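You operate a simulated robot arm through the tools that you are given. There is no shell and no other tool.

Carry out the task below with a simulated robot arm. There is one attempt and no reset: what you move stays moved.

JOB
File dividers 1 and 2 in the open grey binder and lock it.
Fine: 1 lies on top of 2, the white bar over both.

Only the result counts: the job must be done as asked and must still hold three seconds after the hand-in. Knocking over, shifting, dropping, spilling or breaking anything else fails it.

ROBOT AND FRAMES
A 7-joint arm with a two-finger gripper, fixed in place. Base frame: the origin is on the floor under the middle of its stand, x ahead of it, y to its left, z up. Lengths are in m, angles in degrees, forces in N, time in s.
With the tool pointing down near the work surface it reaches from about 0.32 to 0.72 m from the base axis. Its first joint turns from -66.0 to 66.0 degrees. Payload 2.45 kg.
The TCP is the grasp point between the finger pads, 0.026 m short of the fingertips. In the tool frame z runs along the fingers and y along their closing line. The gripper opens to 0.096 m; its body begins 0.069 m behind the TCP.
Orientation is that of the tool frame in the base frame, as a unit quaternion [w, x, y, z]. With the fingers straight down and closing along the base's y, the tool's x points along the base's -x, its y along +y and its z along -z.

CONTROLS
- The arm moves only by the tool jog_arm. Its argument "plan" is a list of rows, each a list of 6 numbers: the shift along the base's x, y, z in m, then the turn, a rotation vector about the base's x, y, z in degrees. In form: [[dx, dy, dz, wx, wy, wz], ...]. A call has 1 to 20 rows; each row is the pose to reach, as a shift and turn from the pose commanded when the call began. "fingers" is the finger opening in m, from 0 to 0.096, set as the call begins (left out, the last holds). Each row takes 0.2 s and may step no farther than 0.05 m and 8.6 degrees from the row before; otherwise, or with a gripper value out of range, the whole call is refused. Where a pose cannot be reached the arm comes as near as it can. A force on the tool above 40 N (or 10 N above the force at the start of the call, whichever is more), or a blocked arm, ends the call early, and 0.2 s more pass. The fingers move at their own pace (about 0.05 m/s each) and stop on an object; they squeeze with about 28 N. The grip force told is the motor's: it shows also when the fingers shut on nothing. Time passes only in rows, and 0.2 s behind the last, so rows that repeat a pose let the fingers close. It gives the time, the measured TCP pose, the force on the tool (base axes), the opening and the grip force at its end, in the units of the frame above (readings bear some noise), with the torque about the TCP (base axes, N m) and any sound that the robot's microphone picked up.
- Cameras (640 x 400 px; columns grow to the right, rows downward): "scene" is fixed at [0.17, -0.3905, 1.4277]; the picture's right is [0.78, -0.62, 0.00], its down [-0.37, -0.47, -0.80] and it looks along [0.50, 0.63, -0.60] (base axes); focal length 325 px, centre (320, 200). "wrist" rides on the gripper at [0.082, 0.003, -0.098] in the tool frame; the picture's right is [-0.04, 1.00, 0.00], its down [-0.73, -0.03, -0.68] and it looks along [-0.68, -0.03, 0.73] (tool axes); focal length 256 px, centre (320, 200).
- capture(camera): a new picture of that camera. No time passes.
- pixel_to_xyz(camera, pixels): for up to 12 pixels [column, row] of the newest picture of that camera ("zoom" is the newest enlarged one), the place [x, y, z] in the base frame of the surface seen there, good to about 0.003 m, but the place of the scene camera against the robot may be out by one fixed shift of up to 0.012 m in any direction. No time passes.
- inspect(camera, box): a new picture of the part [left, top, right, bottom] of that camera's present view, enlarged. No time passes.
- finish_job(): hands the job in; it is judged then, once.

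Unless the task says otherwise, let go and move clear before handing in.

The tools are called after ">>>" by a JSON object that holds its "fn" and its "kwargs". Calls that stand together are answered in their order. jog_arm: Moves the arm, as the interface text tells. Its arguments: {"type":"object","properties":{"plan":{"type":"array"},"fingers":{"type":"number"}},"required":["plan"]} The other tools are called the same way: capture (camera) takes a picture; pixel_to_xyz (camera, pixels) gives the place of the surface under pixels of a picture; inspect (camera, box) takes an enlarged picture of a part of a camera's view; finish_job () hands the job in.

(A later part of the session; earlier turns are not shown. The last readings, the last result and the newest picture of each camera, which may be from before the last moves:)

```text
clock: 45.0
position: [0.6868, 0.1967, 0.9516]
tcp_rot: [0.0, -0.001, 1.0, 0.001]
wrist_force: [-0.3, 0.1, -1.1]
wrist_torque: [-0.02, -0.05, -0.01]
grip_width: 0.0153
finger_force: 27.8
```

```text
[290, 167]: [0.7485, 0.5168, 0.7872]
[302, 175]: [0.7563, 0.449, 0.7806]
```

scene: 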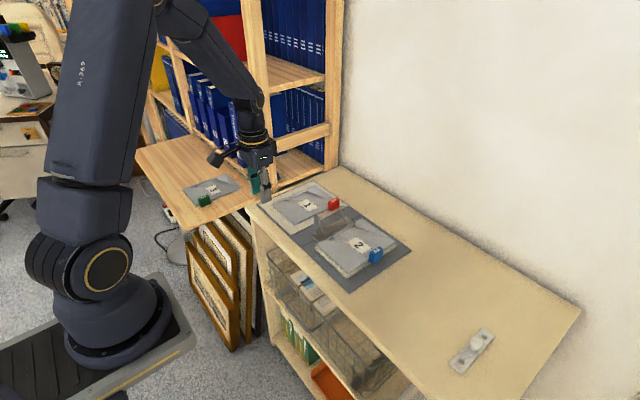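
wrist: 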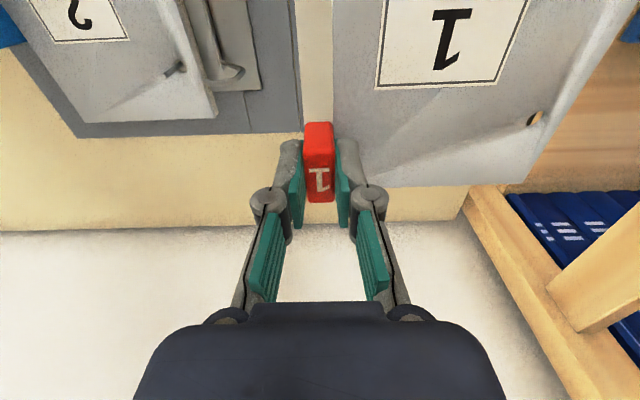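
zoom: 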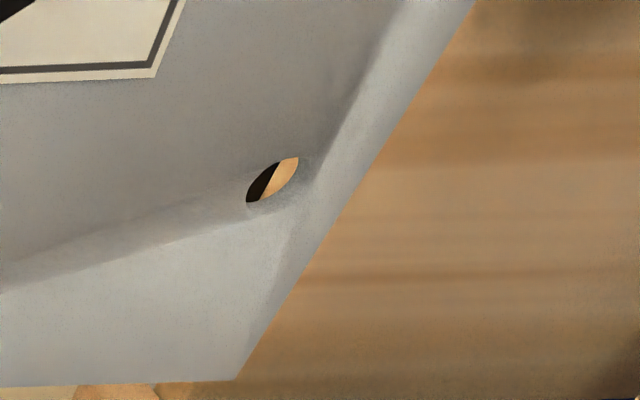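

The hole is at (-0.013, +0.119) from the TCP and the yaw is about 0, so the TCP goal for post B is about (0.6765, -0.0365). I'll carry the divider over at this height, clear of the lever and arches.

>>> {"fn": "jog_arm", "kwargs": {"plan": [[-0.0015, -0.035, 0, 0, 0, 0], [-0.003, -0.075, 0, 0, 0, 0], [-0.005, -0.115, 0, 0, 0, 0], [-0.007, -0.155, 0, 0, 0, 0], [-0.009, -0.195, 0, 0, 0, 0], [-0.0095, -0.225, 0, 0, 0, 0], [-0.0095, -0.233, 0, 0, 0, 0], [-0.0095, -0.233, -0.03, 0, 0, 0], [-0.0095, -0.233, -0.045, 0, 0, 0], [-0.0095, -0.233, -0.045, 0, 0, 0]]}}

>>> {"fn": "capture", "kwargs": {"camera": "wrist"}}

>>> {"fn": "inspect", "kwargs": {"camera": "scene", "box": [295, 185, 425, 285]}}

```text
clock: 47.2
position: [0.6767, -0.0351, 0.9049]
tcp_rot: [-0.001, -0.002, 1.0, 0.0]
wrist_force: [0.1, 0.1, -0.7]
wrist_torque: [-0.01, -0.02, 0.05]
grip_width: 0.0151
finger_force: 28.3
```

```text
taken
```

wrist: 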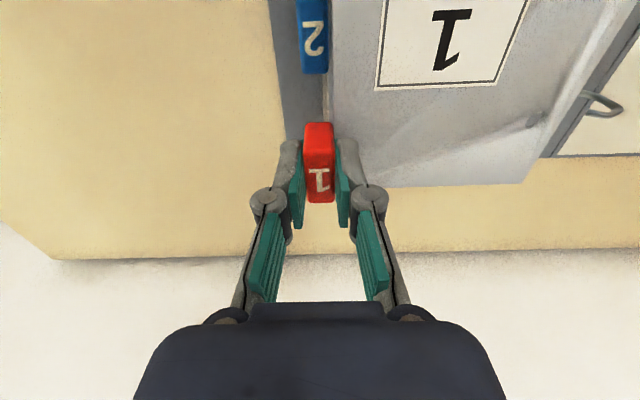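

```text
4.00 times, centred on (360, 235) of scene
```

zoom: 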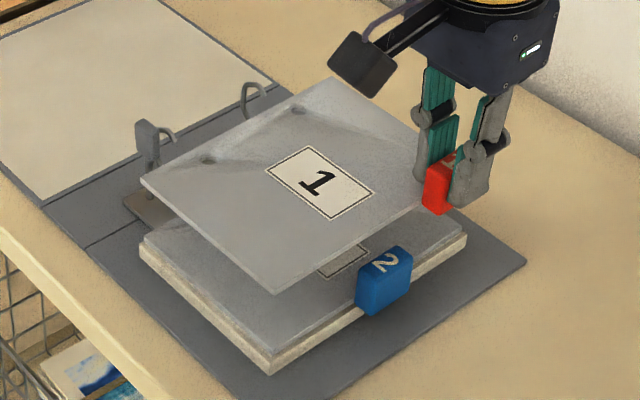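

Both holes are visible in the scene zoom at (208,160) and (300,112). I'll lower to just above the post tops and compare the hole rims and sheet edge with the posts and tab 2.

>>> {"fn": "jog_arm", "kwargs": {"plan": [[0, 0, -0.007, 0, 0, 0], [0, 0, -0.0135, 0, 0, 0], [0, 0, -0.0135, 0, 0, 0]]}}

>>> {"fn": "capture", "kwargs": {"camera": "wrist"}}

>>> {"fn": "pixel_to_xyz", "kwargs": {"camera": "wrist", "pixels": [[525, 121], [545, 117], [535, 110], [535, 128], [528, 113], [542, 125], [335, 100], [335, 60], [326, 60], [303, 60], [325, 68], [336, 30]]}}

>>> {"fn": "inspect", "kwargs": {"camera": "scene", "box": [305, 195, 385, 255]}}

```text
clock: 48.0
position: [0.6757, -0.0345, 0.8916]
tcp_rot: [0.0, -0.002, 1.0, 0.0]
wrist_force: [0.2, 0.1, -0.4]
wrist_torque: [-0.04, -0.02, -0.01]
grip_width: 0.0151
finger_force: 27.7
```

```text
taken
```

wrist: 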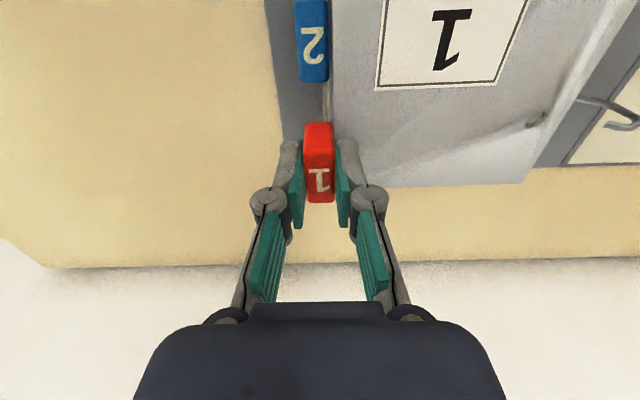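

```text
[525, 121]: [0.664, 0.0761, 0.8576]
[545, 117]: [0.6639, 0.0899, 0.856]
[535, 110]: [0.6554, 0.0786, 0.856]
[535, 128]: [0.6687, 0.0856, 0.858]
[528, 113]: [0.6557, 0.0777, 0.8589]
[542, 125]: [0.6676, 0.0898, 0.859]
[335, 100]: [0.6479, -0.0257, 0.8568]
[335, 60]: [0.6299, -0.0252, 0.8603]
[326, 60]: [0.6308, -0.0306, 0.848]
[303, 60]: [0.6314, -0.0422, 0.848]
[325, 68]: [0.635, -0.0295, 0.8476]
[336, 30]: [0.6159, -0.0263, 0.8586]
```

```text
6.67 times, centred on (345, 225) of scene
```

zoom: 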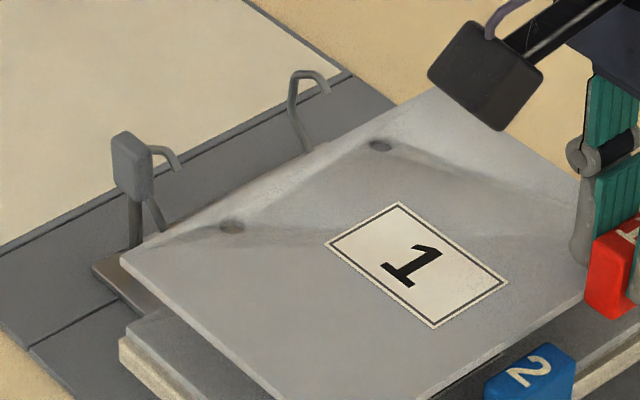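

Hole B reads (0.6626, 0.083) against post B (0.6636, 0.082), and divider 1's edge clears tab 2 by about 3.5 mm. I'll check hole A in the scene zoom before lowering.

>>> {"fn": "pixel_to_xyz", "kwargs": {"camera": "zoom", "pixels": [[217, 229], [247, 225], [232, 219], [232, 236], [365, 148], [395, 144], [380, 138], [380, 154], [125, 258], [425, 90], [232, 227], [380, 146]]}}

```text
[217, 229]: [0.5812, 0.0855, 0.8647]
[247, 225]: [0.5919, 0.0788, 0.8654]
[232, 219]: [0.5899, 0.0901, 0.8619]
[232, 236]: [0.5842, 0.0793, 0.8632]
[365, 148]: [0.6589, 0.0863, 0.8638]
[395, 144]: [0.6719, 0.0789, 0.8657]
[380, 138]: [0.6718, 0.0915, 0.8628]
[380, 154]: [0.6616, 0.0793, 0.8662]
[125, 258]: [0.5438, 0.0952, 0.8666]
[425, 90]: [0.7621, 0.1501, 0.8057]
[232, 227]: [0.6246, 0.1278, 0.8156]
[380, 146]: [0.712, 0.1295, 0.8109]
```

The two holes differ by (0.079, 0.0006) m, so the yaw is right for both posts. I'll nudge +0.8 mm in x and lower slowly.

>>> {"fn": "jog_arm", "kwargs": {"plan": [[0.0008, -0.0004, -0.003, 0, 0, 0], [0.0008, -0.0004, -0.006, 0, 0, 0], [0.0008, -0.0004, -0.009, 0, 0, 0], [0.0008, -0.0004, -0.012, 0, 0, 0], [0.0008, -0.0004, -0.012, 0, 0, 0]]}}

>>> {"fn": "inspect", "kwargs": {"camera": "wrist", "box": [470, 60, 630, 190]}}

>>> {"fn": "inspect", "kwargs": {"camera": "scene", "box": [305, 195, 385, 255]}}

```text
clock: 49.2
position: [0.6767, -0.0365, 0.8805]
tcp_rot: [0.0, -0.002, 1.0, 0.001]
wrist_force: [0.7, 0.3, -1.2]
wrist_torque: [-0.05, -0.02, 0.0]
grip_width: 0.0151
finger_force: 27.8
```

```text
3.08 times, centred on (550, 125) of wrist
```

zoom: 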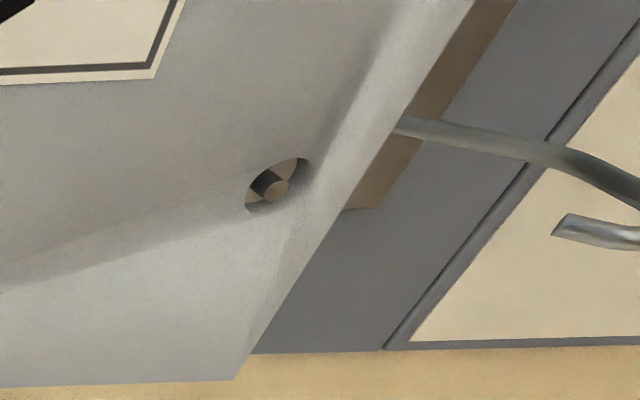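

```text
6.67 times, centred on (345, 225) of scene
```

zoom: 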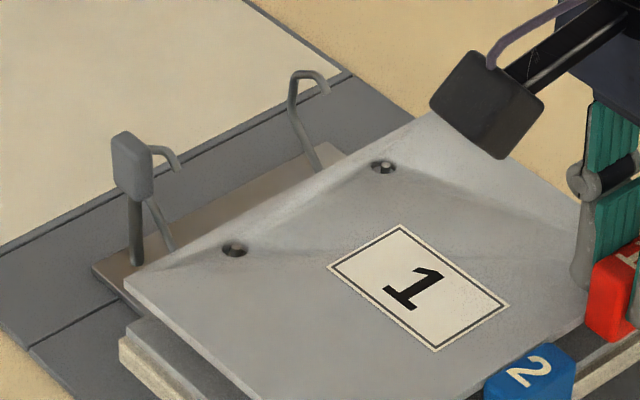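

Both posts show inside divider 1's holes ((235,250) and (384,167) in the scene zoom). I'll keep lowering.

>>> {"fn": "jog_arm", "kwargs": {"plan": [[0, 0, -0.004, 0, 0, 0], [0, 0, -0.008, 0, 0, 0], [0, 0, -0.012, 0, 0, 0], [0, 0, -0.016, 0, 0, 0], [0, 0, -0.019, 0, 0, 0], [0, 0, -0.019, 0, 0, 0]]}}

>>> {"fn": "inspect", "kwargs": {"camera": "scene", "box": [305, 195, 415, 275]}}

>>> {"fn": "capture", "kwargs": {"camera": "wrist"}}

```text
clock: 50.6
position: [0.6771, -0.0358, 0.8608]
tcp_rot: [0.0, -0.001, 1.0, 0.0]
wrist_force: [0.5, 0.1, -0.3]
wrist_torque: [-0.06, -0.04, -0.03]
grip_width: 0.0151
finger_force: 28.1
```

```text
5.00 times, centred on (360, 235) of scene
```

zoom: 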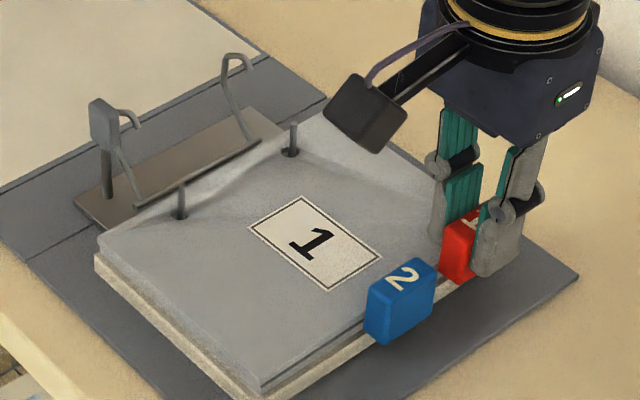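

```text
taken
```

wrist: 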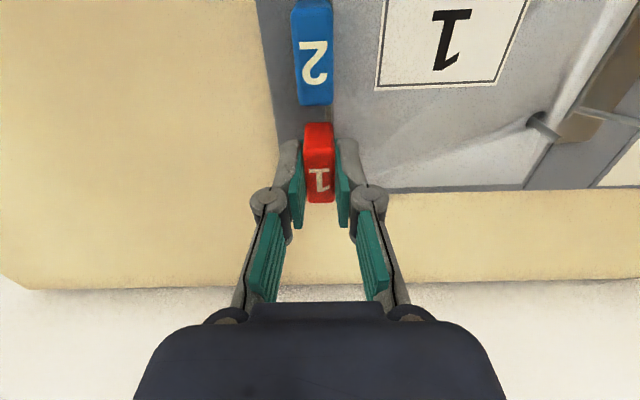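

The posts pass through and the fingers clear the blue tab. I'll lower the last few millimetres gently.

>>> {"fn": "jog_arm", "kwargs": {"plan": [[0, 0, -0.001, 0, 0, 0], [0, 0, -0.002, 0, 0, 0], [0, 0, -0.003, 0, 0, 0], [0, 0, -0.003, 0, 0, 0]]}}

```text
clock: 51.6
position: [0.6775, -0.0364, 0.8587]
tcp_rot: [0.0, -0.002, 1.0, 0.001]
wrist_force: [-0.4, 0.7, 2.4]
wrist_torque: [0.07, 0.13, -0.03]
grip_width: 0.0148
finger_force: 28.6
```

Light contact (about +3 N) shows divider 1 is resting on divider 2. I'll release and check.

>>> {"fn": "jog_arm", "kwargs": {"plan": [[0, 0, 0, 0, 0, 0], [0, 0, 0, 0, 0, 0], [0, 0, 0, 0, 0, 0]], "fingers": 0.03}}

>>> {"fn": "jog_arm", "kwargs": {"plan": [[0, 0, 0.04, 0, 0, 0], [0, 0, 0.085, 0, 0, 0], [-0.03, -0.03, 0.11, 0, 0, 0], [-0.06, -0.06, 0.12, 0, 0, 0], [-0.06, -0.06, 0.12, 0, 0, 0]]}}

>>> {"fn": "inspect", "kwargs": {"camera": "scene", "box": [295, 185, 425, 285]}}

>>> {"fn": "inspect", "kwargs": {"camera": "scene", "box": [320, 210, 370, 245]}}

```text
clock: 52.4
position: [0.6758, -0.0359, 0.8589]
tcp_rot: [0.0, -0.002, 1.0, 0.0]
wrist_force: [0.2, 0.0, 0.3]
wrist_torque: [0.02, -0.02, 0.01]
grip_width: 0.0299
finger_force: 0.1
```

```text
clock: 53.6
position: [0.6138, -0.096, 0.9795]
tcp_rot: [0.0, -0.002, 1.0, 0.0]
wrist_force: [-0.2, -0.3, 1.1]
wrist_torque: [-0.02, 0.01, 0.01]
grip_width: 0.0301
finger_force: 0.0
```

```text
4.00 times, centred on (360, 235) of scene
```

zoom: 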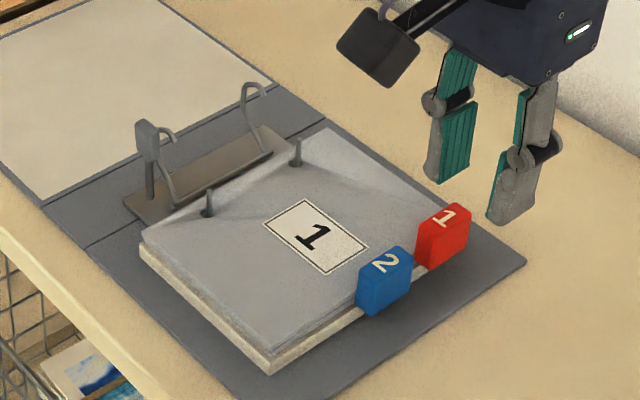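

```text
11.43 times, centred on (345, 228) of scene
```

zoom: 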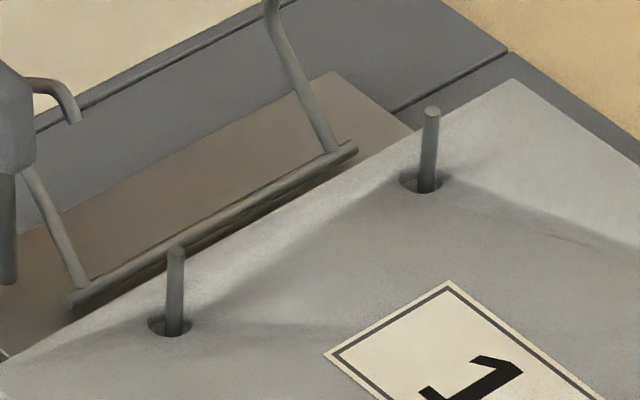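

Both dividers are on the posts with 1 on top. Next is the white bar: I'll move to view it with the fingers wide.

>>> {"fn": "jog_arm", "kwargs": {"plan": [[-0.03, -0.035, 0, 0, 0, 0], [-0.06, -0.07, 0, 0, 0, 0], [-0.09, -0.105, 0, 0, 0, 0], [-0.12, -0.14, 0, 0, 0, 0], [-0.14, -0.18, 0, 0, 0, 0], [-0.15, -0.22, 0, 0, 0, 0], [-0.15, -0.22, 0, 0, 0, 0]], "fingers": 0.096}}

>>> {"fn": "capture", "kwargs": {"camera": "wrist"}}

>>> {"fn": "inspect", "kwargs": {"camera": "wrist", "box": [250, 140, 390, 250]}}

```text
clock: 55.2
position: [0.4653, -0.3165, 0.9801]
tcp_rot: [0.0, -0.002, 1.0, 0.001]
wrist_force: [-0.6, -0.5, -0.6]
wrist_torque: [-0.01, -0.02, 0.03]
grip_width: 0.096
finger_force: 0.0
```

```text
taken
```

wrist: 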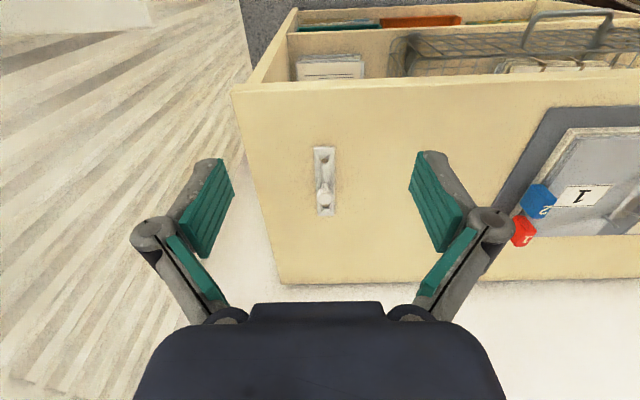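

```text
3.64 times, centred on (320, 195) of wrist
```

zoom: 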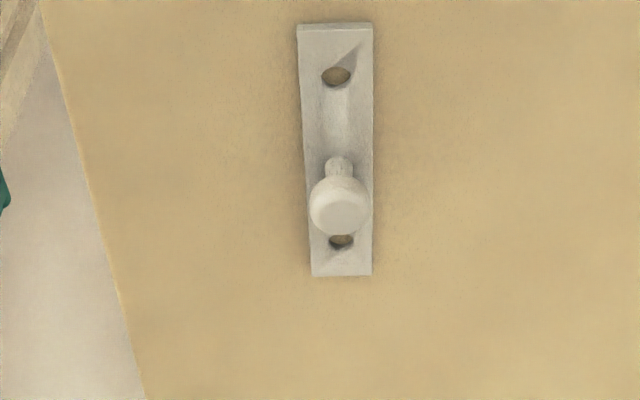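

The bar spans (298,26)–(372,276) in the zoom, with holes at (336,76) and (341,242) and the knob at (341,205). I'll measure them.

>>> {"fn": "pixel_to_xyz", "kwargs": {"camera": "zoom", "pixels": [[303, 33], [368, 29], [314, 271], [369, 271], [336, 77], [322, 78], [350, 76], [336, 88], [341, 243], [341, 205], [318, 205], [364, 205]]}}

>>> {"fn": "pixel_to_xyz", "kwargs": {"camera": "zoom", "pixels": [[341, 190], [341, 220], [341, 230], [340, 165], [340, 172], [330, 165], [350, 165], [320, 130], [355, 240], [325, 240], [341, 250], [360, 150]]}}

>>> {"fn": "inspect", "kwargs": {"camera": "scene", "box": [440, 315, 510, 385]}}

```text
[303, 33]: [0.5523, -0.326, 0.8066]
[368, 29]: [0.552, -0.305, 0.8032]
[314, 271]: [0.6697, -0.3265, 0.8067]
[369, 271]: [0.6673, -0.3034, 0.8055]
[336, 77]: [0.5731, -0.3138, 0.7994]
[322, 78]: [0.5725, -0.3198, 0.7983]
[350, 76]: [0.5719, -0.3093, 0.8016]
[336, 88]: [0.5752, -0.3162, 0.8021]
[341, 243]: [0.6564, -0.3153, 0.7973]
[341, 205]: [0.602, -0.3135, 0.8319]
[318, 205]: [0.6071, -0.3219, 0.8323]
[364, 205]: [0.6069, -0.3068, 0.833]
```

```text
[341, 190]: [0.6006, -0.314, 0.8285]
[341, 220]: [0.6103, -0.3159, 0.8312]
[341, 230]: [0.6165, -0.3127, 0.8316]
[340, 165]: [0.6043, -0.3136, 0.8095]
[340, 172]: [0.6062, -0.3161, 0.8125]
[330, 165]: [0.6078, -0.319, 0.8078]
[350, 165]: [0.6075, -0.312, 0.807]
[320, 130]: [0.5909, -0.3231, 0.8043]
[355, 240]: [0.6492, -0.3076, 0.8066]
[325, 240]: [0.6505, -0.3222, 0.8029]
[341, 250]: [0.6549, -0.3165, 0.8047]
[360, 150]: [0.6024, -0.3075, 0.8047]
```

```text
5.71 times, centred on (475, 350) of scene
```

zoom: 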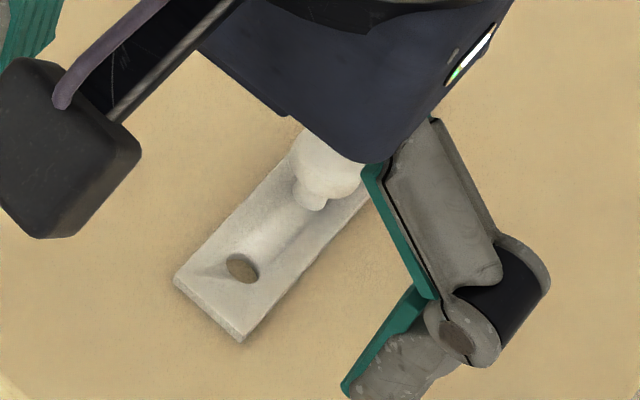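

The bar is aligned with x: centre and knob at about (0.610, -0.315), knob top z 0.833, holes 80 mm apart. I'll move above the knob with a 40 mm opening.

>>> {"fn": "jog_arm", "kwargs": {"plan": [[0.045, 0.0005, -0.01, 0, 0, 0], [0.09, 0.001, -0.02, 0, 0, 0], [0.13, 0.0015, -0.035, 0, 0, 0], [0.1445, 0.0017, -0.065, 0, 0, 0], [0.1445, 0.0017, -0.09, 0, 0, 0], [0.1445, 0.0017, -0.09, 0, 0, 0]], "fingers": 0.04}}

>>> {"fn": "capture", "kwargs": {"camera": "wrist"}}

>>> {"fn": "inspect", "kwargs": {"camera": "wrist", "box": [260, 20, 380, 180]}}

```text
clock: 56.6
position: [0.612, -0.3158, 0.8909]
tcp_rot: [0.0, -0.002, 1.0, 0.0]
wrist_force: [0.1, -0.4, -0.3]
wrist_torque: [0.02, 0.04, 0.0]
grip_width: 0.0399
finger_force: 0.0
```

```text
taken
```

wrist: 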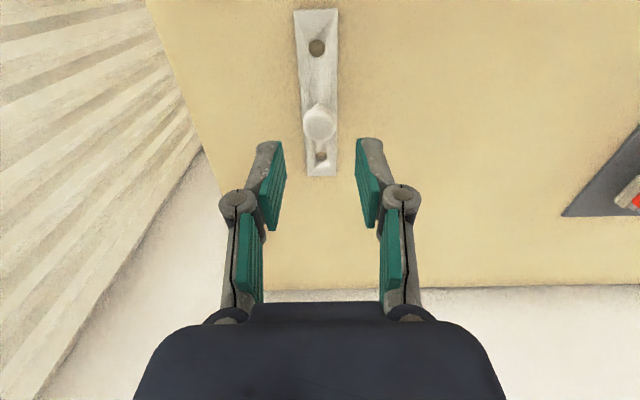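

```text
2.50 times, centred on (320, 100) of wrist
```

zoom: 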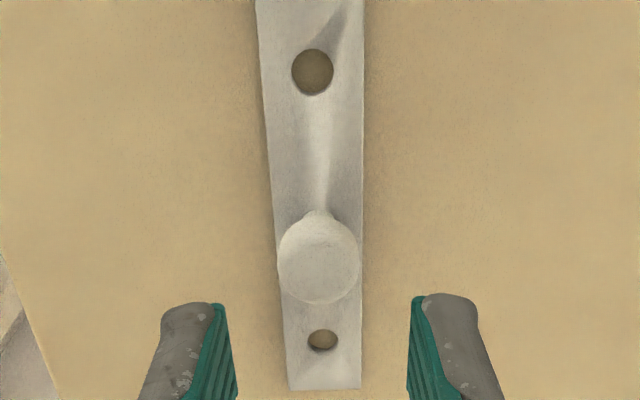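

>>> {"fn": "pixel_to_xyz", "kwargs": {"camera": "zoom", "pixels": [[318, 262], [285, 262], [352, 262], [318, 235], [318, 290], [312, 72], [312, 40], [312, 100], [290, 72], [336, 72], [322, 341], [322, 300]]}}

>>> {"fn": "pixel_to_xyz", "kwargs": {"camera": "zoom", "pixels": [[262, 60], [360, 60], [285, 360], [358, 360], [292, 385], [357, 385], [305, 342], [340, 341], [322, 330], [322, 354], [345, 250], [290, 250]]}}

```text
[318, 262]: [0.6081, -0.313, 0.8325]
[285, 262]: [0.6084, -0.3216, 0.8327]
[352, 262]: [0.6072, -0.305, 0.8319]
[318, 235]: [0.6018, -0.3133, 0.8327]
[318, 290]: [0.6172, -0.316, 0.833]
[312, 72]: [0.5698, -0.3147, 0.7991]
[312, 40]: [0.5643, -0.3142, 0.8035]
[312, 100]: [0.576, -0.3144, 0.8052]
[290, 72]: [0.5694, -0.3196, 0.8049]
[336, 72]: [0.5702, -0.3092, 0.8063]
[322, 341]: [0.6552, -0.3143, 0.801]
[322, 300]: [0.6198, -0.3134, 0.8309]
```

```text
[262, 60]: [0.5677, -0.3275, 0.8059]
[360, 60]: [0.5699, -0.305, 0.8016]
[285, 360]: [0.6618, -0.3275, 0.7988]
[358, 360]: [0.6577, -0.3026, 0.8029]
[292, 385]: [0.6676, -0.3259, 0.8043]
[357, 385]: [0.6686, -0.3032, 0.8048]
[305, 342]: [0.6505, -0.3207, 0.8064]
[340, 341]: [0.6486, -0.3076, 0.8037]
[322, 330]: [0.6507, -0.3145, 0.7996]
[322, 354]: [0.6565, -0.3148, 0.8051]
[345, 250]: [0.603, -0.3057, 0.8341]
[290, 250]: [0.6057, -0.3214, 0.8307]
```

The knob centre is (0.6097, -0.3140), radius about 9.5 mm, with the holes in line at y -0.3145. I'll lower around it, then close.

>>> {"fn": "jog_arm", "kwargs": {"plan": [[-0.001, 0.001, -0.025, 0, 0, 0], [-0.001, 0.001, -0.045, 0, 0, 0], [-0.001, 0.001, -0.055, 0, 0, 0], [-0.001, 0.001, -0.055, 0, 0, 0]]}}

>>> {"fn": "capture", "kwargs": {"camera": "wrist"}}

>>> {"fn": "inspect", "kwargs": {"camera": "wrist", "box": [260, 80, 380, 240]}}

```text
clock: 57.6
position: [0.611, -0.314, 0.8355]
tcp_rot: [0.0, -0.002, 1.0, 0.0]
wrist_force: [-0.2, -0.3, 0.5]
wrist_torque: [-0.02, 0.01, -0.02]
grip_width: 0.0398
finger_force: 0.0
```

```text
taken
```

wrist: 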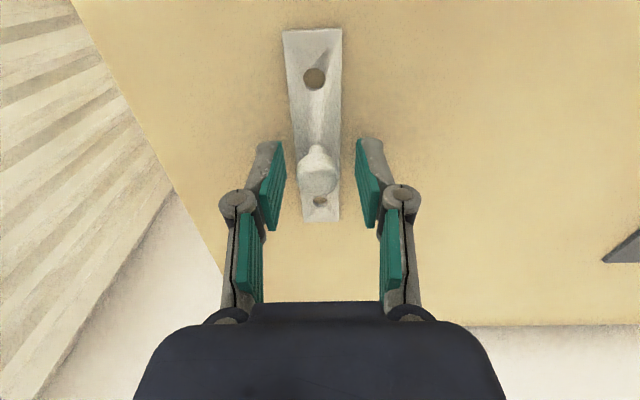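

```text
2.50 times, centred on (320, 160) of wrist
```

zoom: 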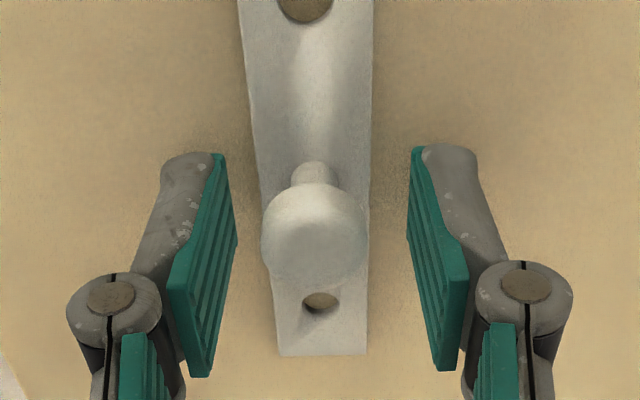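

The knob is centred between the pads (disc centre at (318,175)). Closing on it.

>>> {"fn": "jog_arm", "kwargs": {"plan": [[0, 0, 0, 0, 0, 0], [0, 0, 0, 0, 0, 0], [0, 0, 0, 0, 0, 0]], "fingers": 0.0}}

>>> {"fn": "capture", "kwargs": {"camera": "wrist"}}

```text
clock: 58.4
position: [0.6102, -0.3139, 0.8336]
tcp_rot: [0.0, -0.001, 1.0, 0.001]
wrist_force: [-0.8, -0.1, -0.1]
wrist_torque: [-0.01, -0.03, 0.0]
grip_width: 0.0189
finger_force: 27.8
```

```text
taken
```

wrist: 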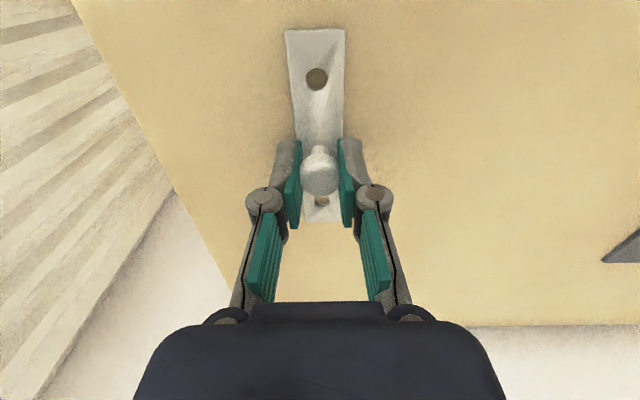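

The knob is gripped at 18.9 mm. I'll lift and check how the bar hangs.

>>> {"fn": "jog_arm", "kwargs": {"plan": [[0, 0, 0.01, 0, 0, 0], [0, 0, 0.025, 0, 0, 0], [0, 0, 0.055, 0, 0, 0], [0, 0, 0.085, 0, 0, 0], [0, 0, 0.1, 0, 0, 0], [0, 0, 0.1, 0, 0, 0]]}}

>>> {"fn": "capture", "kwargs": {"camera": "wrist"}}

>>> {"fn": "inspect", "kwargs": {"camera": "wrist", "box": [260, 20, 380, 240]}}

>>> {"fn": "inspect", "kwargs": {"camera": "scene", "box": [420, 260, 540, 360]}}

```text
clock: 59.8
position: [0.6109, -0.3136, 0.9346]
tcp_rot: [0.001, -0.002, 1.0, 0.0]
wrist_force: [0.5, -0.3, -1.6]
wrist_torque: [-0.01, -0.03, -0.01]
grip_width: 0.0188
finger_force: 27.1
```

```text
taken
```

wrist: 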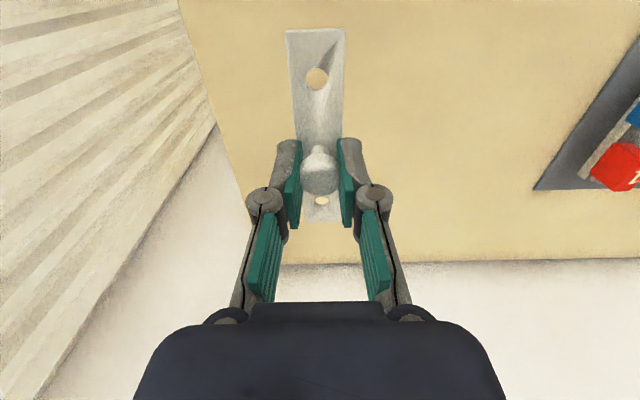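

```text
1.82 times, centred on (320, 130) of wrist
```

zoom: 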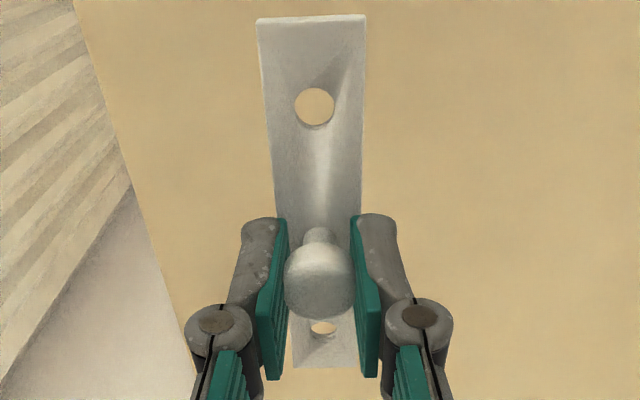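

```text
4.00 times, centred on (480, 310) of scene
```

zoom: 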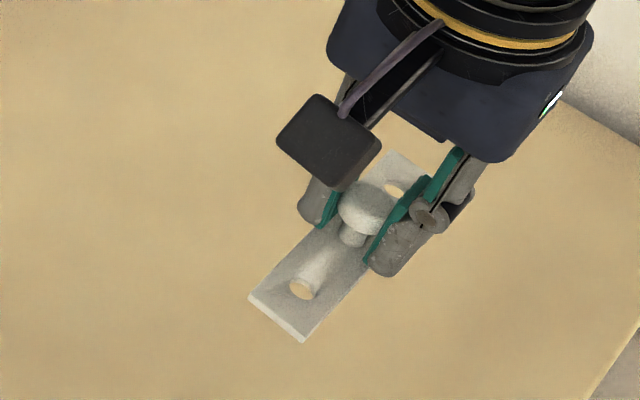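

The bar hangs level, with holes at (315,106) and (322,328) in the zoom. I'll measure them relative to the gripper.

>>> {"fn": "inspect", "kwargs": {"camera": "wrist", "box": [270, 20, 370, 120]}}

>>> {"fn": "pixel_to_xyz", "kwargs": {"camera": "wrist", "pixels": [[304, 79], [330, 77], [317, 65], [317, 92], [308, 70], [326, 86], [309, 202], [332, 201], [321, 208], [290, 40], [342, 35], [320, 216]]}}

```text
4.00 times, centred on (320, 70) of wrist
```

zoom: 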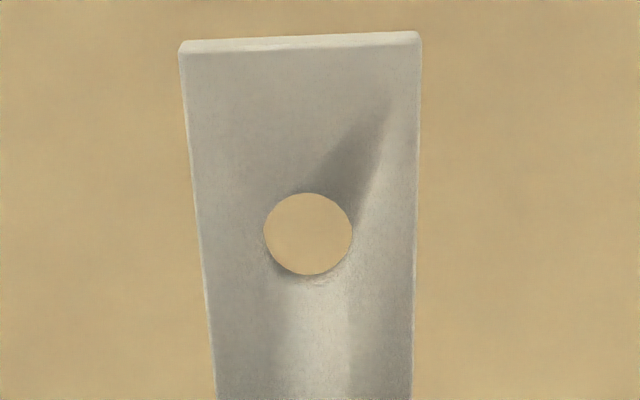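

```text
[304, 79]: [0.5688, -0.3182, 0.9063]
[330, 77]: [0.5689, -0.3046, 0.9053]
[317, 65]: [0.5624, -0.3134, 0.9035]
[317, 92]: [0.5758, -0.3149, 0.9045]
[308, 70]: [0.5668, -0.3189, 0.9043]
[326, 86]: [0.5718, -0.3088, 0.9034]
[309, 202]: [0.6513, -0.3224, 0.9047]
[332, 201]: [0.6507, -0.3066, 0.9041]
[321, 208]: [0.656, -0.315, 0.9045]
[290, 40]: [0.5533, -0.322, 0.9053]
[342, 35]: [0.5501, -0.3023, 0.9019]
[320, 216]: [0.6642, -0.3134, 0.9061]
```

The bar's hole midpoint is about (-0.8, -0.4) mm from the TCP with about -0.7° of yaw, and the holes are about 10 mm wide. I'll carry it toward the binder, correct the yaw, and stop short to remeasure the posts.

>>> {"fn": "jog_arm", "kwargs": {"plan": [[0.002, 0.04, 0, 0, 0, 0.1], [0.004, 0.085, 0, 0, 0, 0.2], [0.006, 0.13, 0, 0, 0, 0.3], [0.008, 0.175, 0, 0, 0, 0.4], [0.01, 0.22, 0, 0, 0, 0.5], [0.012, 0.265, 0, 0, 0, 0.6], [0.0133, 0.305, 0, 0, 0, 0.6], [0.0133, 0.305, 0, 0, 0, 0.6]]}}

>>> {"fn": "capture", "kwargs": {"camera": "wrist"}}

>>> {"fn": "inspect", "kwargs": {"camera": "wrist", "box": [360, 60, 520, 220]}}

>>> {"fn": "inspect", "kwargs": {"camera": "scene", "box": [295, 185, 425, 285]}}

```text
clock: 61.6
position: [0.6242, -0.0083, 0.9324]
tcp_rot: [0.0, -0.007, 1.0, 0.001]
wrist_force: [-0.4, 0.7, -0.6]
wrist_torque: [0.0, -0.03, 0.05]
grip_width: 0.0188
finger_force: 27.9
```

```text
taken
```

wrist: 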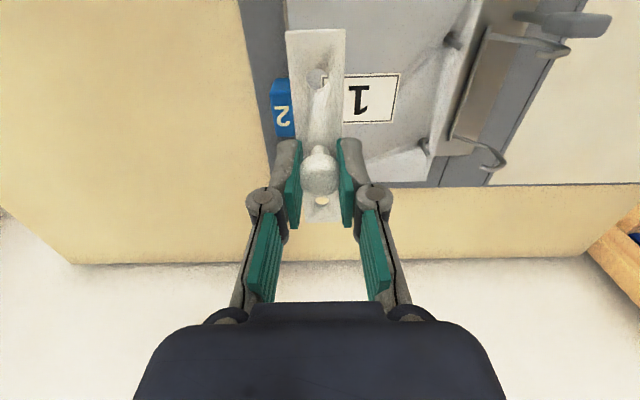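

```text
2.50 times, centred on (440, 140) of wrist
```

zoom: 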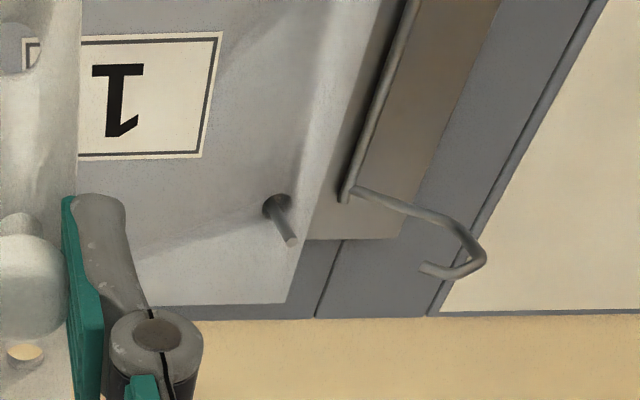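

```text
4.00 times, centred on (360, 235) of scene
```

zoom: 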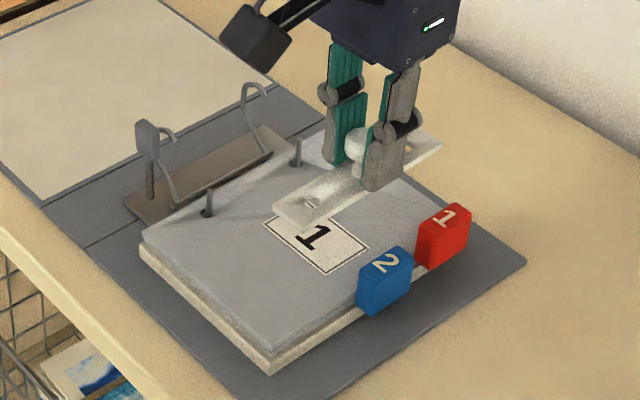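

Post B is at (280,212)–(292,241) in the zoom. I'll zoom on post A and measure both posts.

>>> {"fn": "pixel_to_xyz", "kwargs": {"camera": "zoom", "pixels": [[291, 240], [289, 234], [287, 228], [284, 222], [281, 215], [292, 243], [455, 268], [475, 258], [380, 200], [350, 190], [250, 260], [100, 100]]}}

>>> {"fn": "inspect", "kwargs": {"camera": "wrist", "box": [420, 0, 620, 100]}}

```text
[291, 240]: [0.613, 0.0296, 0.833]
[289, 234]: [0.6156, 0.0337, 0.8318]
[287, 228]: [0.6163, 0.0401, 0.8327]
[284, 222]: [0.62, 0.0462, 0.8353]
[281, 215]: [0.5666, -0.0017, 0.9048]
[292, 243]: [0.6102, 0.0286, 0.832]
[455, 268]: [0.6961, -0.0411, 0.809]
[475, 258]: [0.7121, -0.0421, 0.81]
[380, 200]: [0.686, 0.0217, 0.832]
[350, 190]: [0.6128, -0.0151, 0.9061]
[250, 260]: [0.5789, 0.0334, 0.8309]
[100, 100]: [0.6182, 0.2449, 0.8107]
```

```text
3.20 times, centred on (520, 50) of wrist
```

zoom: 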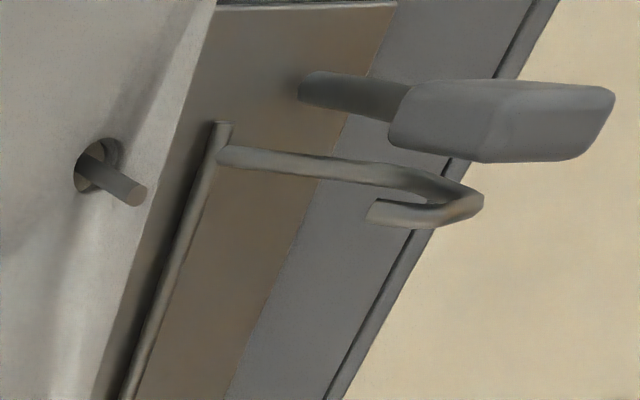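

That query landed on the scene zoom; I'll repeat it properly: post A in this newest wrist zoom, post B in plain wrist pixels.

>>> {"fn": "pixel_to_xyz", "kwargs": {"camera": "zoom", "pixels": [[134, 194], [128, 190], [120, 184], [110, 177], [100, 171], [92, 166], [131, 198], [136, 188], [60, 170], [100, 140], [115, 200], [80, 190]]}}

>>> {"fn": "pixel_to_xyz", "kwargs": {"camera": "wrist", "pixels": [[428, 156], [427, 153], [426, 151], [425, 149], [429, 157], [427, 155], [420, 142], [415, 145], [430, 140], [424, 147], [436, 150], [428, 157]]}}

```text
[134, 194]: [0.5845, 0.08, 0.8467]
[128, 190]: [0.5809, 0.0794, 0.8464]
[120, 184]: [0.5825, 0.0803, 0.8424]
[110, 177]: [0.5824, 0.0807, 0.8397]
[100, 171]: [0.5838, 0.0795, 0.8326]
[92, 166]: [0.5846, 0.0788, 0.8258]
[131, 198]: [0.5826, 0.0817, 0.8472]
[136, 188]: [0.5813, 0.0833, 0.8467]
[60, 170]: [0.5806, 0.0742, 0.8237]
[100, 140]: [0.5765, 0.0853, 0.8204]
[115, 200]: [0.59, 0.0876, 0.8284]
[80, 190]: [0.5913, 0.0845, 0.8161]
```

```text
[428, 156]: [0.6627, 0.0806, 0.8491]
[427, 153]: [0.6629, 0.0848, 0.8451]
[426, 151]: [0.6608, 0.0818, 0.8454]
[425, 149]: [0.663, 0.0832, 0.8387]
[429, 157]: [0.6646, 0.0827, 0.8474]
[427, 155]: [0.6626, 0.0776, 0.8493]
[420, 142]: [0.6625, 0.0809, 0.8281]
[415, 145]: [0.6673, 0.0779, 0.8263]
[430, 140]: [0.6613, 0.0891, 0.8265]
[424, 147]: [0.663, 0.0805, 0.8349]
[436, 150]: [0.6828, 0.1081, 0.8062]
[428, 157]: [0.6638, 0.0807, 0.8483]
```

The posts come to A (0.5836, 0.082) and B (0.664, 0.082), so the TCP goal is (0.6246, 0.0825). I'll move over the posts, then partly down.

>>> {"fn": "jog_arm", "kwargs": {"plan": [[0.0002, 0.04, 0, 0, 0, 0], [0.0004, 0.08, 0, 0, 0, 0], [0.0004, 0.091, 0, 0, 0, 0], [0.0004, 0.091, -0.025, 0, 0, 0], [0.0004, 0.091, -0.042, 0, 0, 0], [0.0004, 0.091, -0.042, 0, 0, 0]]}}

>>> {"fn": "capture", "kwargs": {"camera": "wrist"}}

>>> {"fn": "inspect", "kwargs": {"camera": "wrist", "box": [260, 20, 380, 240]}}

>>> {"fn": "inspect", "kwargs": {"camera": "scene", "box": [300, 190, 390, 260]}}

```text
clock: 63.0
position: [0.6249, 0.0812, 0.8909]
tcp_rot: [0.0, -0.008, 1.0, -0.001]
wrist_force: [0.2, 0.1, -0.8]
wrist_torque: [0.0, 0.02, -0.02]
grip_width: 0.0185
finger_force: 28.0
```

```text
taken
```

wrist: 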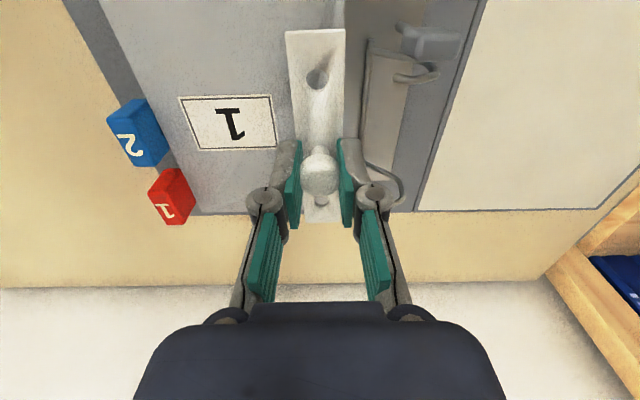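

```text
1.82 times, centred on (320, 130) of wrist
```

zoom: 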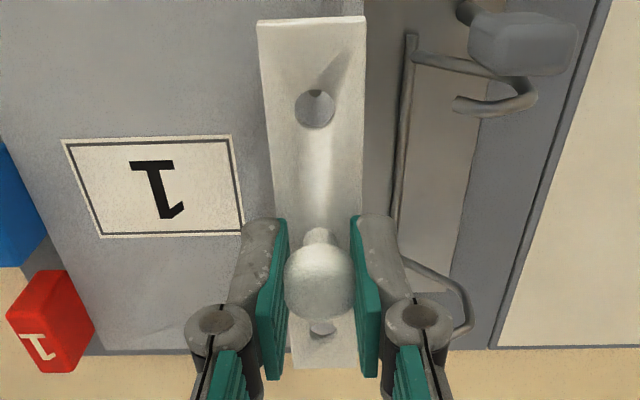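

```text
5.71 times, centred on (345, 225) of scene
```

zoom: 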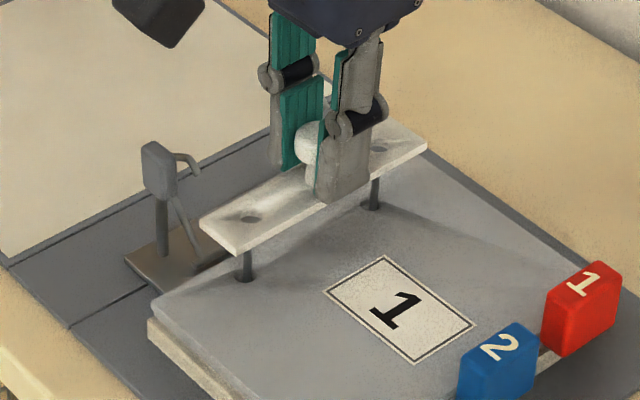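

The bar is just above the posts, and something shows in hole A at (315,95). I'll zoom on both holes.

>>> {"fn": "inspect", "kwargs": {"camera": "wrist", "box": [285, 50, 350, 100]}}

>>> {"fn": "inspect", "kwargs": {"camera": "wrist", "box": [290, 180, 350, 225]}}

```text
8.00 times, centred on (318, 75) of wrist
```

zoom: 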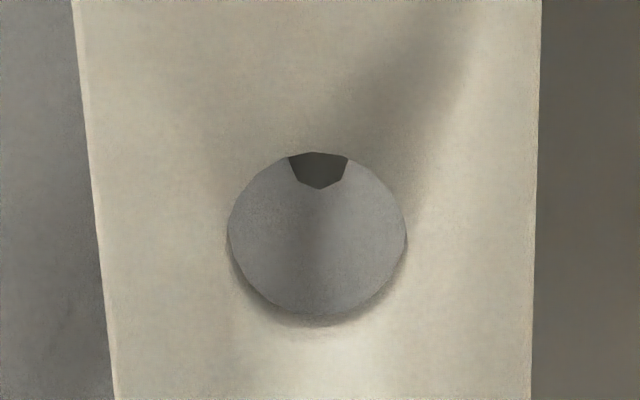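

```text
8.89 times, centred on (320, 202) of wrist
```

zoom: 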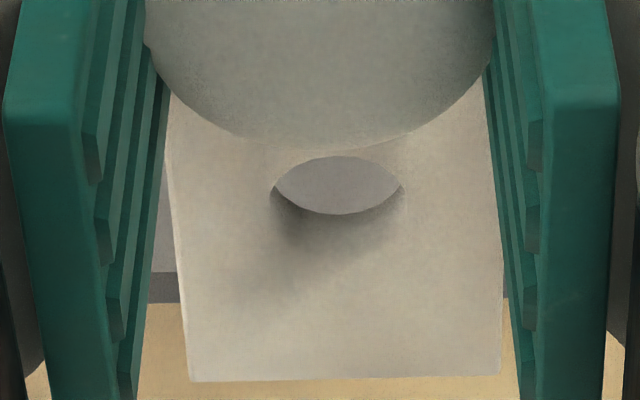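

Through hole A the post tip appears at the top centre (320,168), aligned in y and about 0.8 mm toward -x. I'll shift 0.6 mm in -x and lower 5 mm for another look.

>>> {"fn": "jog_arm", "kwargs": {"plan": [[-0.0006, 0.0003, -0.002, 0, 0, 0], [-0.0006, 0.0003, -0.005, 0, 0, 0], [-0.0006, 0.0003, -0.005, 0, 0, 0]]}}

>>> {"fn": "inspect", "kwargs": {"camera": "wrist", "box": [285, 50, 350, 100]}}

>>> {"fn": "inspect", "kwargs": {"camera": "wrist", "box": [290, 180, 350, 225]}}

>>> {"fn": "inspect", "kwargs": {"camera": "scene", "box": [315, 200, 375, 245]}}

```text
clock: 63.8
position: [0.6228, 0.0828, 0.8866]
tcp_rot: [0.0, -0.007, 1.0, 0.0]
wrist_force: [-0.1, 0.5, -0.1]
wrist_torque: [0.01, 0.0, -0.02]
grip_width: 0.0187
finger_force: 28.1
```

```text
8.00 times, centred on (318, 75) of wrist
```

zoom: 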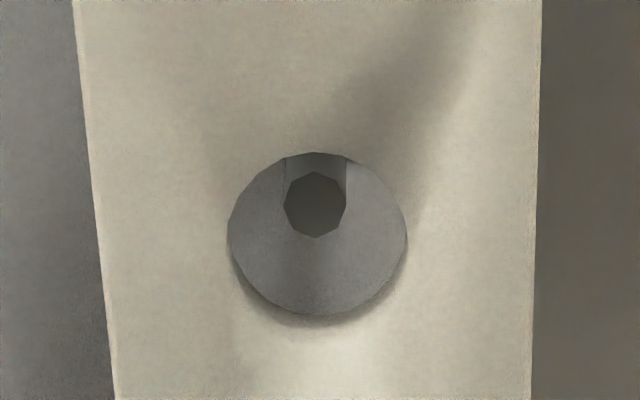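

```text
8.89 times, centred on (320, 202) of wrist
```

zoom: 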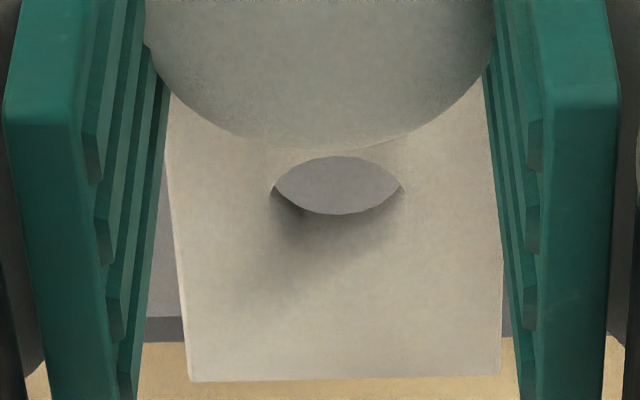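

```text
8.89 times, centred on (345, 222) of scene
```

zoom: 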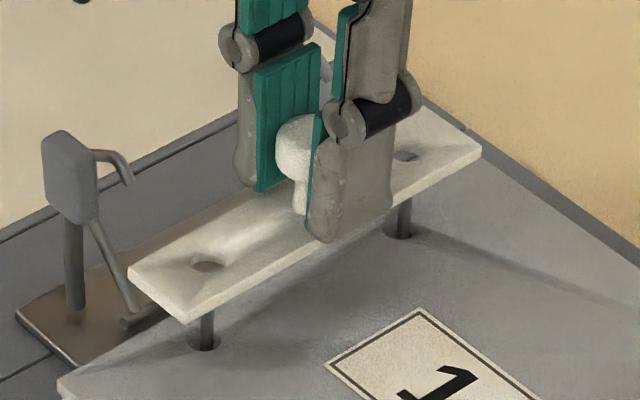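

Post A is seen well inside the hole ((315,205) in a hole centred at (317,237)), with about 3 mm of clearance all round. I'll keep lowering.

>>> {"fn": "jog_arm", "kwargs": {"plan": [[0.0003, 0, -0.004, 0, 0, 0], [0.0003, 0, -0.008, 0, 0, 0], [0.0003, 0, -0.011, 0, 0, 0], [0.0003, 0, -0.011, 0, 0, 0]]}}

>>> {"fn": "inspect", "kwargs": {"camera": "scene", "box": [315, 200, 375, 245]}}

>>> {"fn": "inspect", "kwargs": {"camera": "wrist", "box": [260, 20, 380, 240]}}

```text
clock: 64.8
position: [0.6237, 0.0827, 0.8748]
tcp_rot: [-0.001, -0.007, 1.0, 0.0]
wrist_force: [-0.2, -0.9, -0.5]
wrist_torque: [0.0, 0.02, -0.01]
grip_width: 0.0187
finger_force: 27.5
```

```text
8.89 times, centred on (345, 222) of scene
```

zoom: 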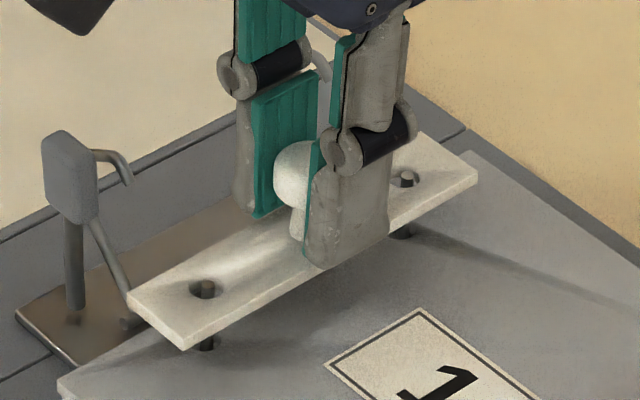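

```text
1.82 times, centred on (320, 130) of wrist
```

zoom: 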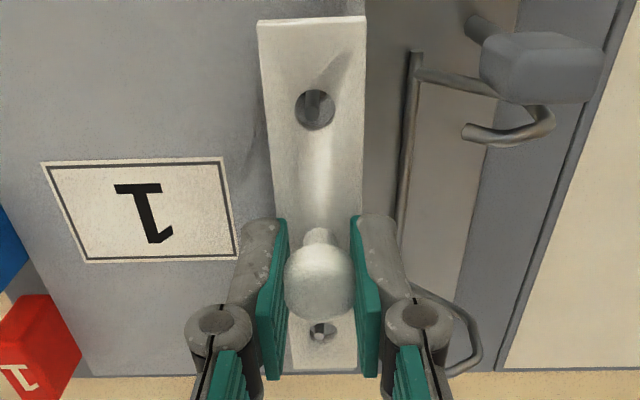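

Both posts have entered the bar's holes ((205,290) and (406,178) in the scene zoom) with no force. I'll lower to just above the sheet, then to contact.

>>> {"fn": "jog_arm", "kwargs": {"plan": [[0, 0, -0.004, 0, 0, 0], [0, 0, -0.008, 0, 0, 0], [0, 0, -0.011, 0, 0, 0], [0, 0, -0.0125, 0, 0, 0], [0, 0, -0.0125, 0, 0, 0]]}}

>>> {"fn": "inspect", "kwargs": {"camera": "scene", "box": [315, 200, 375, 245]}}

```text
clock: 66.0
position: [0.6235, 0.0835, 0.8627]
tcp_rot: [0.0, -0.007, 1.0, 0.0]
wrist_force: [0.2, 0.1, 0.4]
wrist_torque: [0.02, -0.02, -0.03]
grip_width: 0.0186
finger_force: 28.0
```

```text
8.89 times, centred on (345, 222) of scene
```

zoom: 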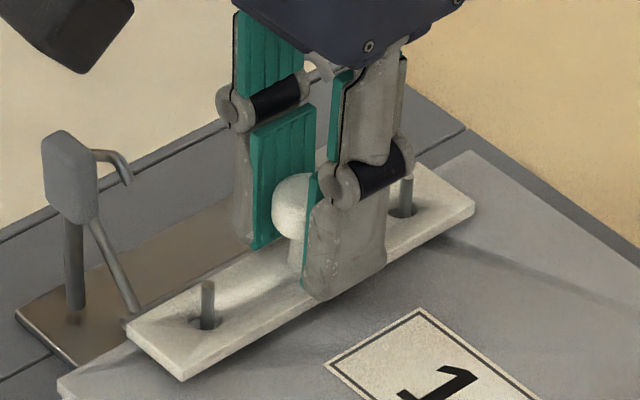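

The bar is almost on the sheet. I'll lower the last millimetres until light contact.

>>> {"fn": "jog_arm", "kwargs": {"plan": [[0, 0, -0.001, 0, 0, 0], [0, 0, -0.002, 0, 0, 0], [0, 0, -0.003, 0, 0, 0], [0, 0, -0.003, 0, 0, 0]]}}

```text
clock: 67.0
position: [0.6245, 0.082, 0.8596]
tcp_rot: [0.001, -0.007, 1.0, -0.001]
wrist_force: [-1.6, 0.8, 5.8]
wrist_torque: [0.0, 0.07, 0.0]
grip_width: 0.0185
finger_force: 27.8
```

Contact shows as about +6 N, so the bar is resting on divider 1. I'll release and rise straight up.

>>> {"fn": "jog_arm", "kwargs": {"plan": [[0, 0, 0, 0, 0, 0], [0, 0, 0, 0, 0, 0], [0, 0, 0, 0, 0, 0]], "fingers": 0.034}}

>>> {"fn": "jog_arm", "kwargs": {"plan": [[0, 0, 0.03, 0, 0, 0], [0, 0, 0.07, 0, 0, 0], [-0.02, 0, 0.11, 0, 0, 0], [-0.06, 0, 0.12, 0, 0, 0], [-0.1, 0, 0.12, 0, 0, 0], [-0.14, 0, 0.12, 0, 0, 0], [-0.18, 0, 0.12, 0, 0, 0], [-0.18, 0, 0.12, 0, 0, 0]]}}

>>> {"fn": "capture", "kwargs": {"camera": "wrist"}}

>>> {"fn": "inspect", "kwargs": {"camera": "scene", "box": [285, 185, 415, 285]}}

>>> {"fn": "inspect", "kwargs": {"camera": "scene", "box": [305, 200, 375, 250]}}

```text
clock: 67.8
position: [0.6239, 0.0821, 0.86]
tcp_rot: [0.0, -0.007, 1.0, 0.0]
wrist_force: [-0.8, -0.5, -0.1]
wrist_torque: [-0.02, 0.01, -0.01]
grip_width: 0.034
finger_force: 0.1
```

```text
clock: 69.6
position: [0.4425, 0.084, 0.9801]
tcp_rot: [-0.001, -0.007, 1.0, 0.0]
wrist_force: [-0.7, -0.3, -0.2]
wrist_torque: [0.0, -0.03, 0.01]
grip_width: 0.0341
finger_force: 0.0
```

```text
taken
```

wrist: 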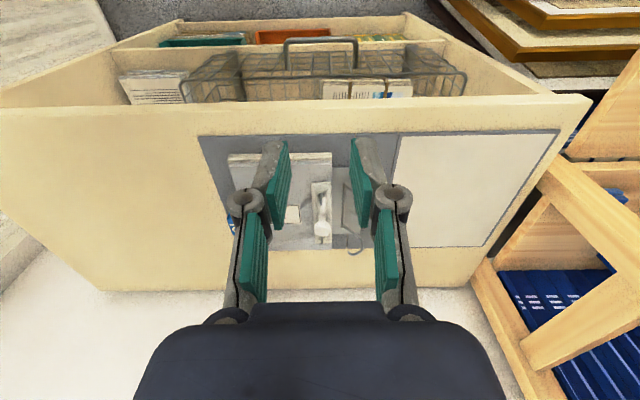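

```text
4.00 times, centred on (350, 235) of scene
```

zoom: 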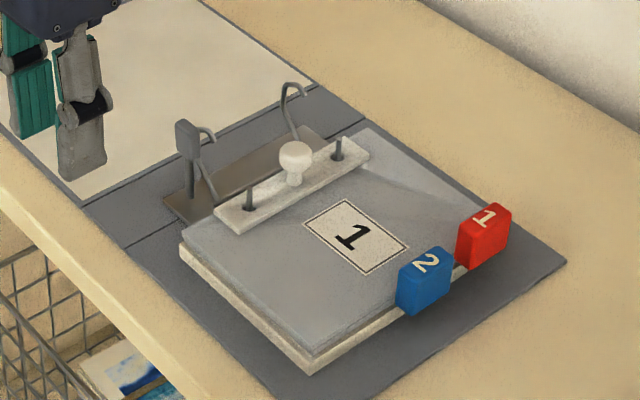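

```text
8.00 times, centred on (340, 225) of scene
```

zoom: 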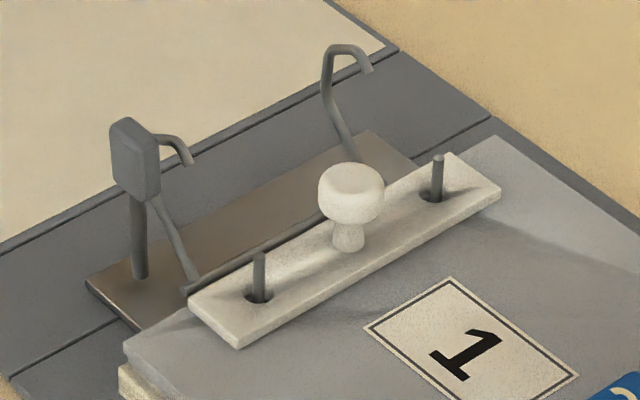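

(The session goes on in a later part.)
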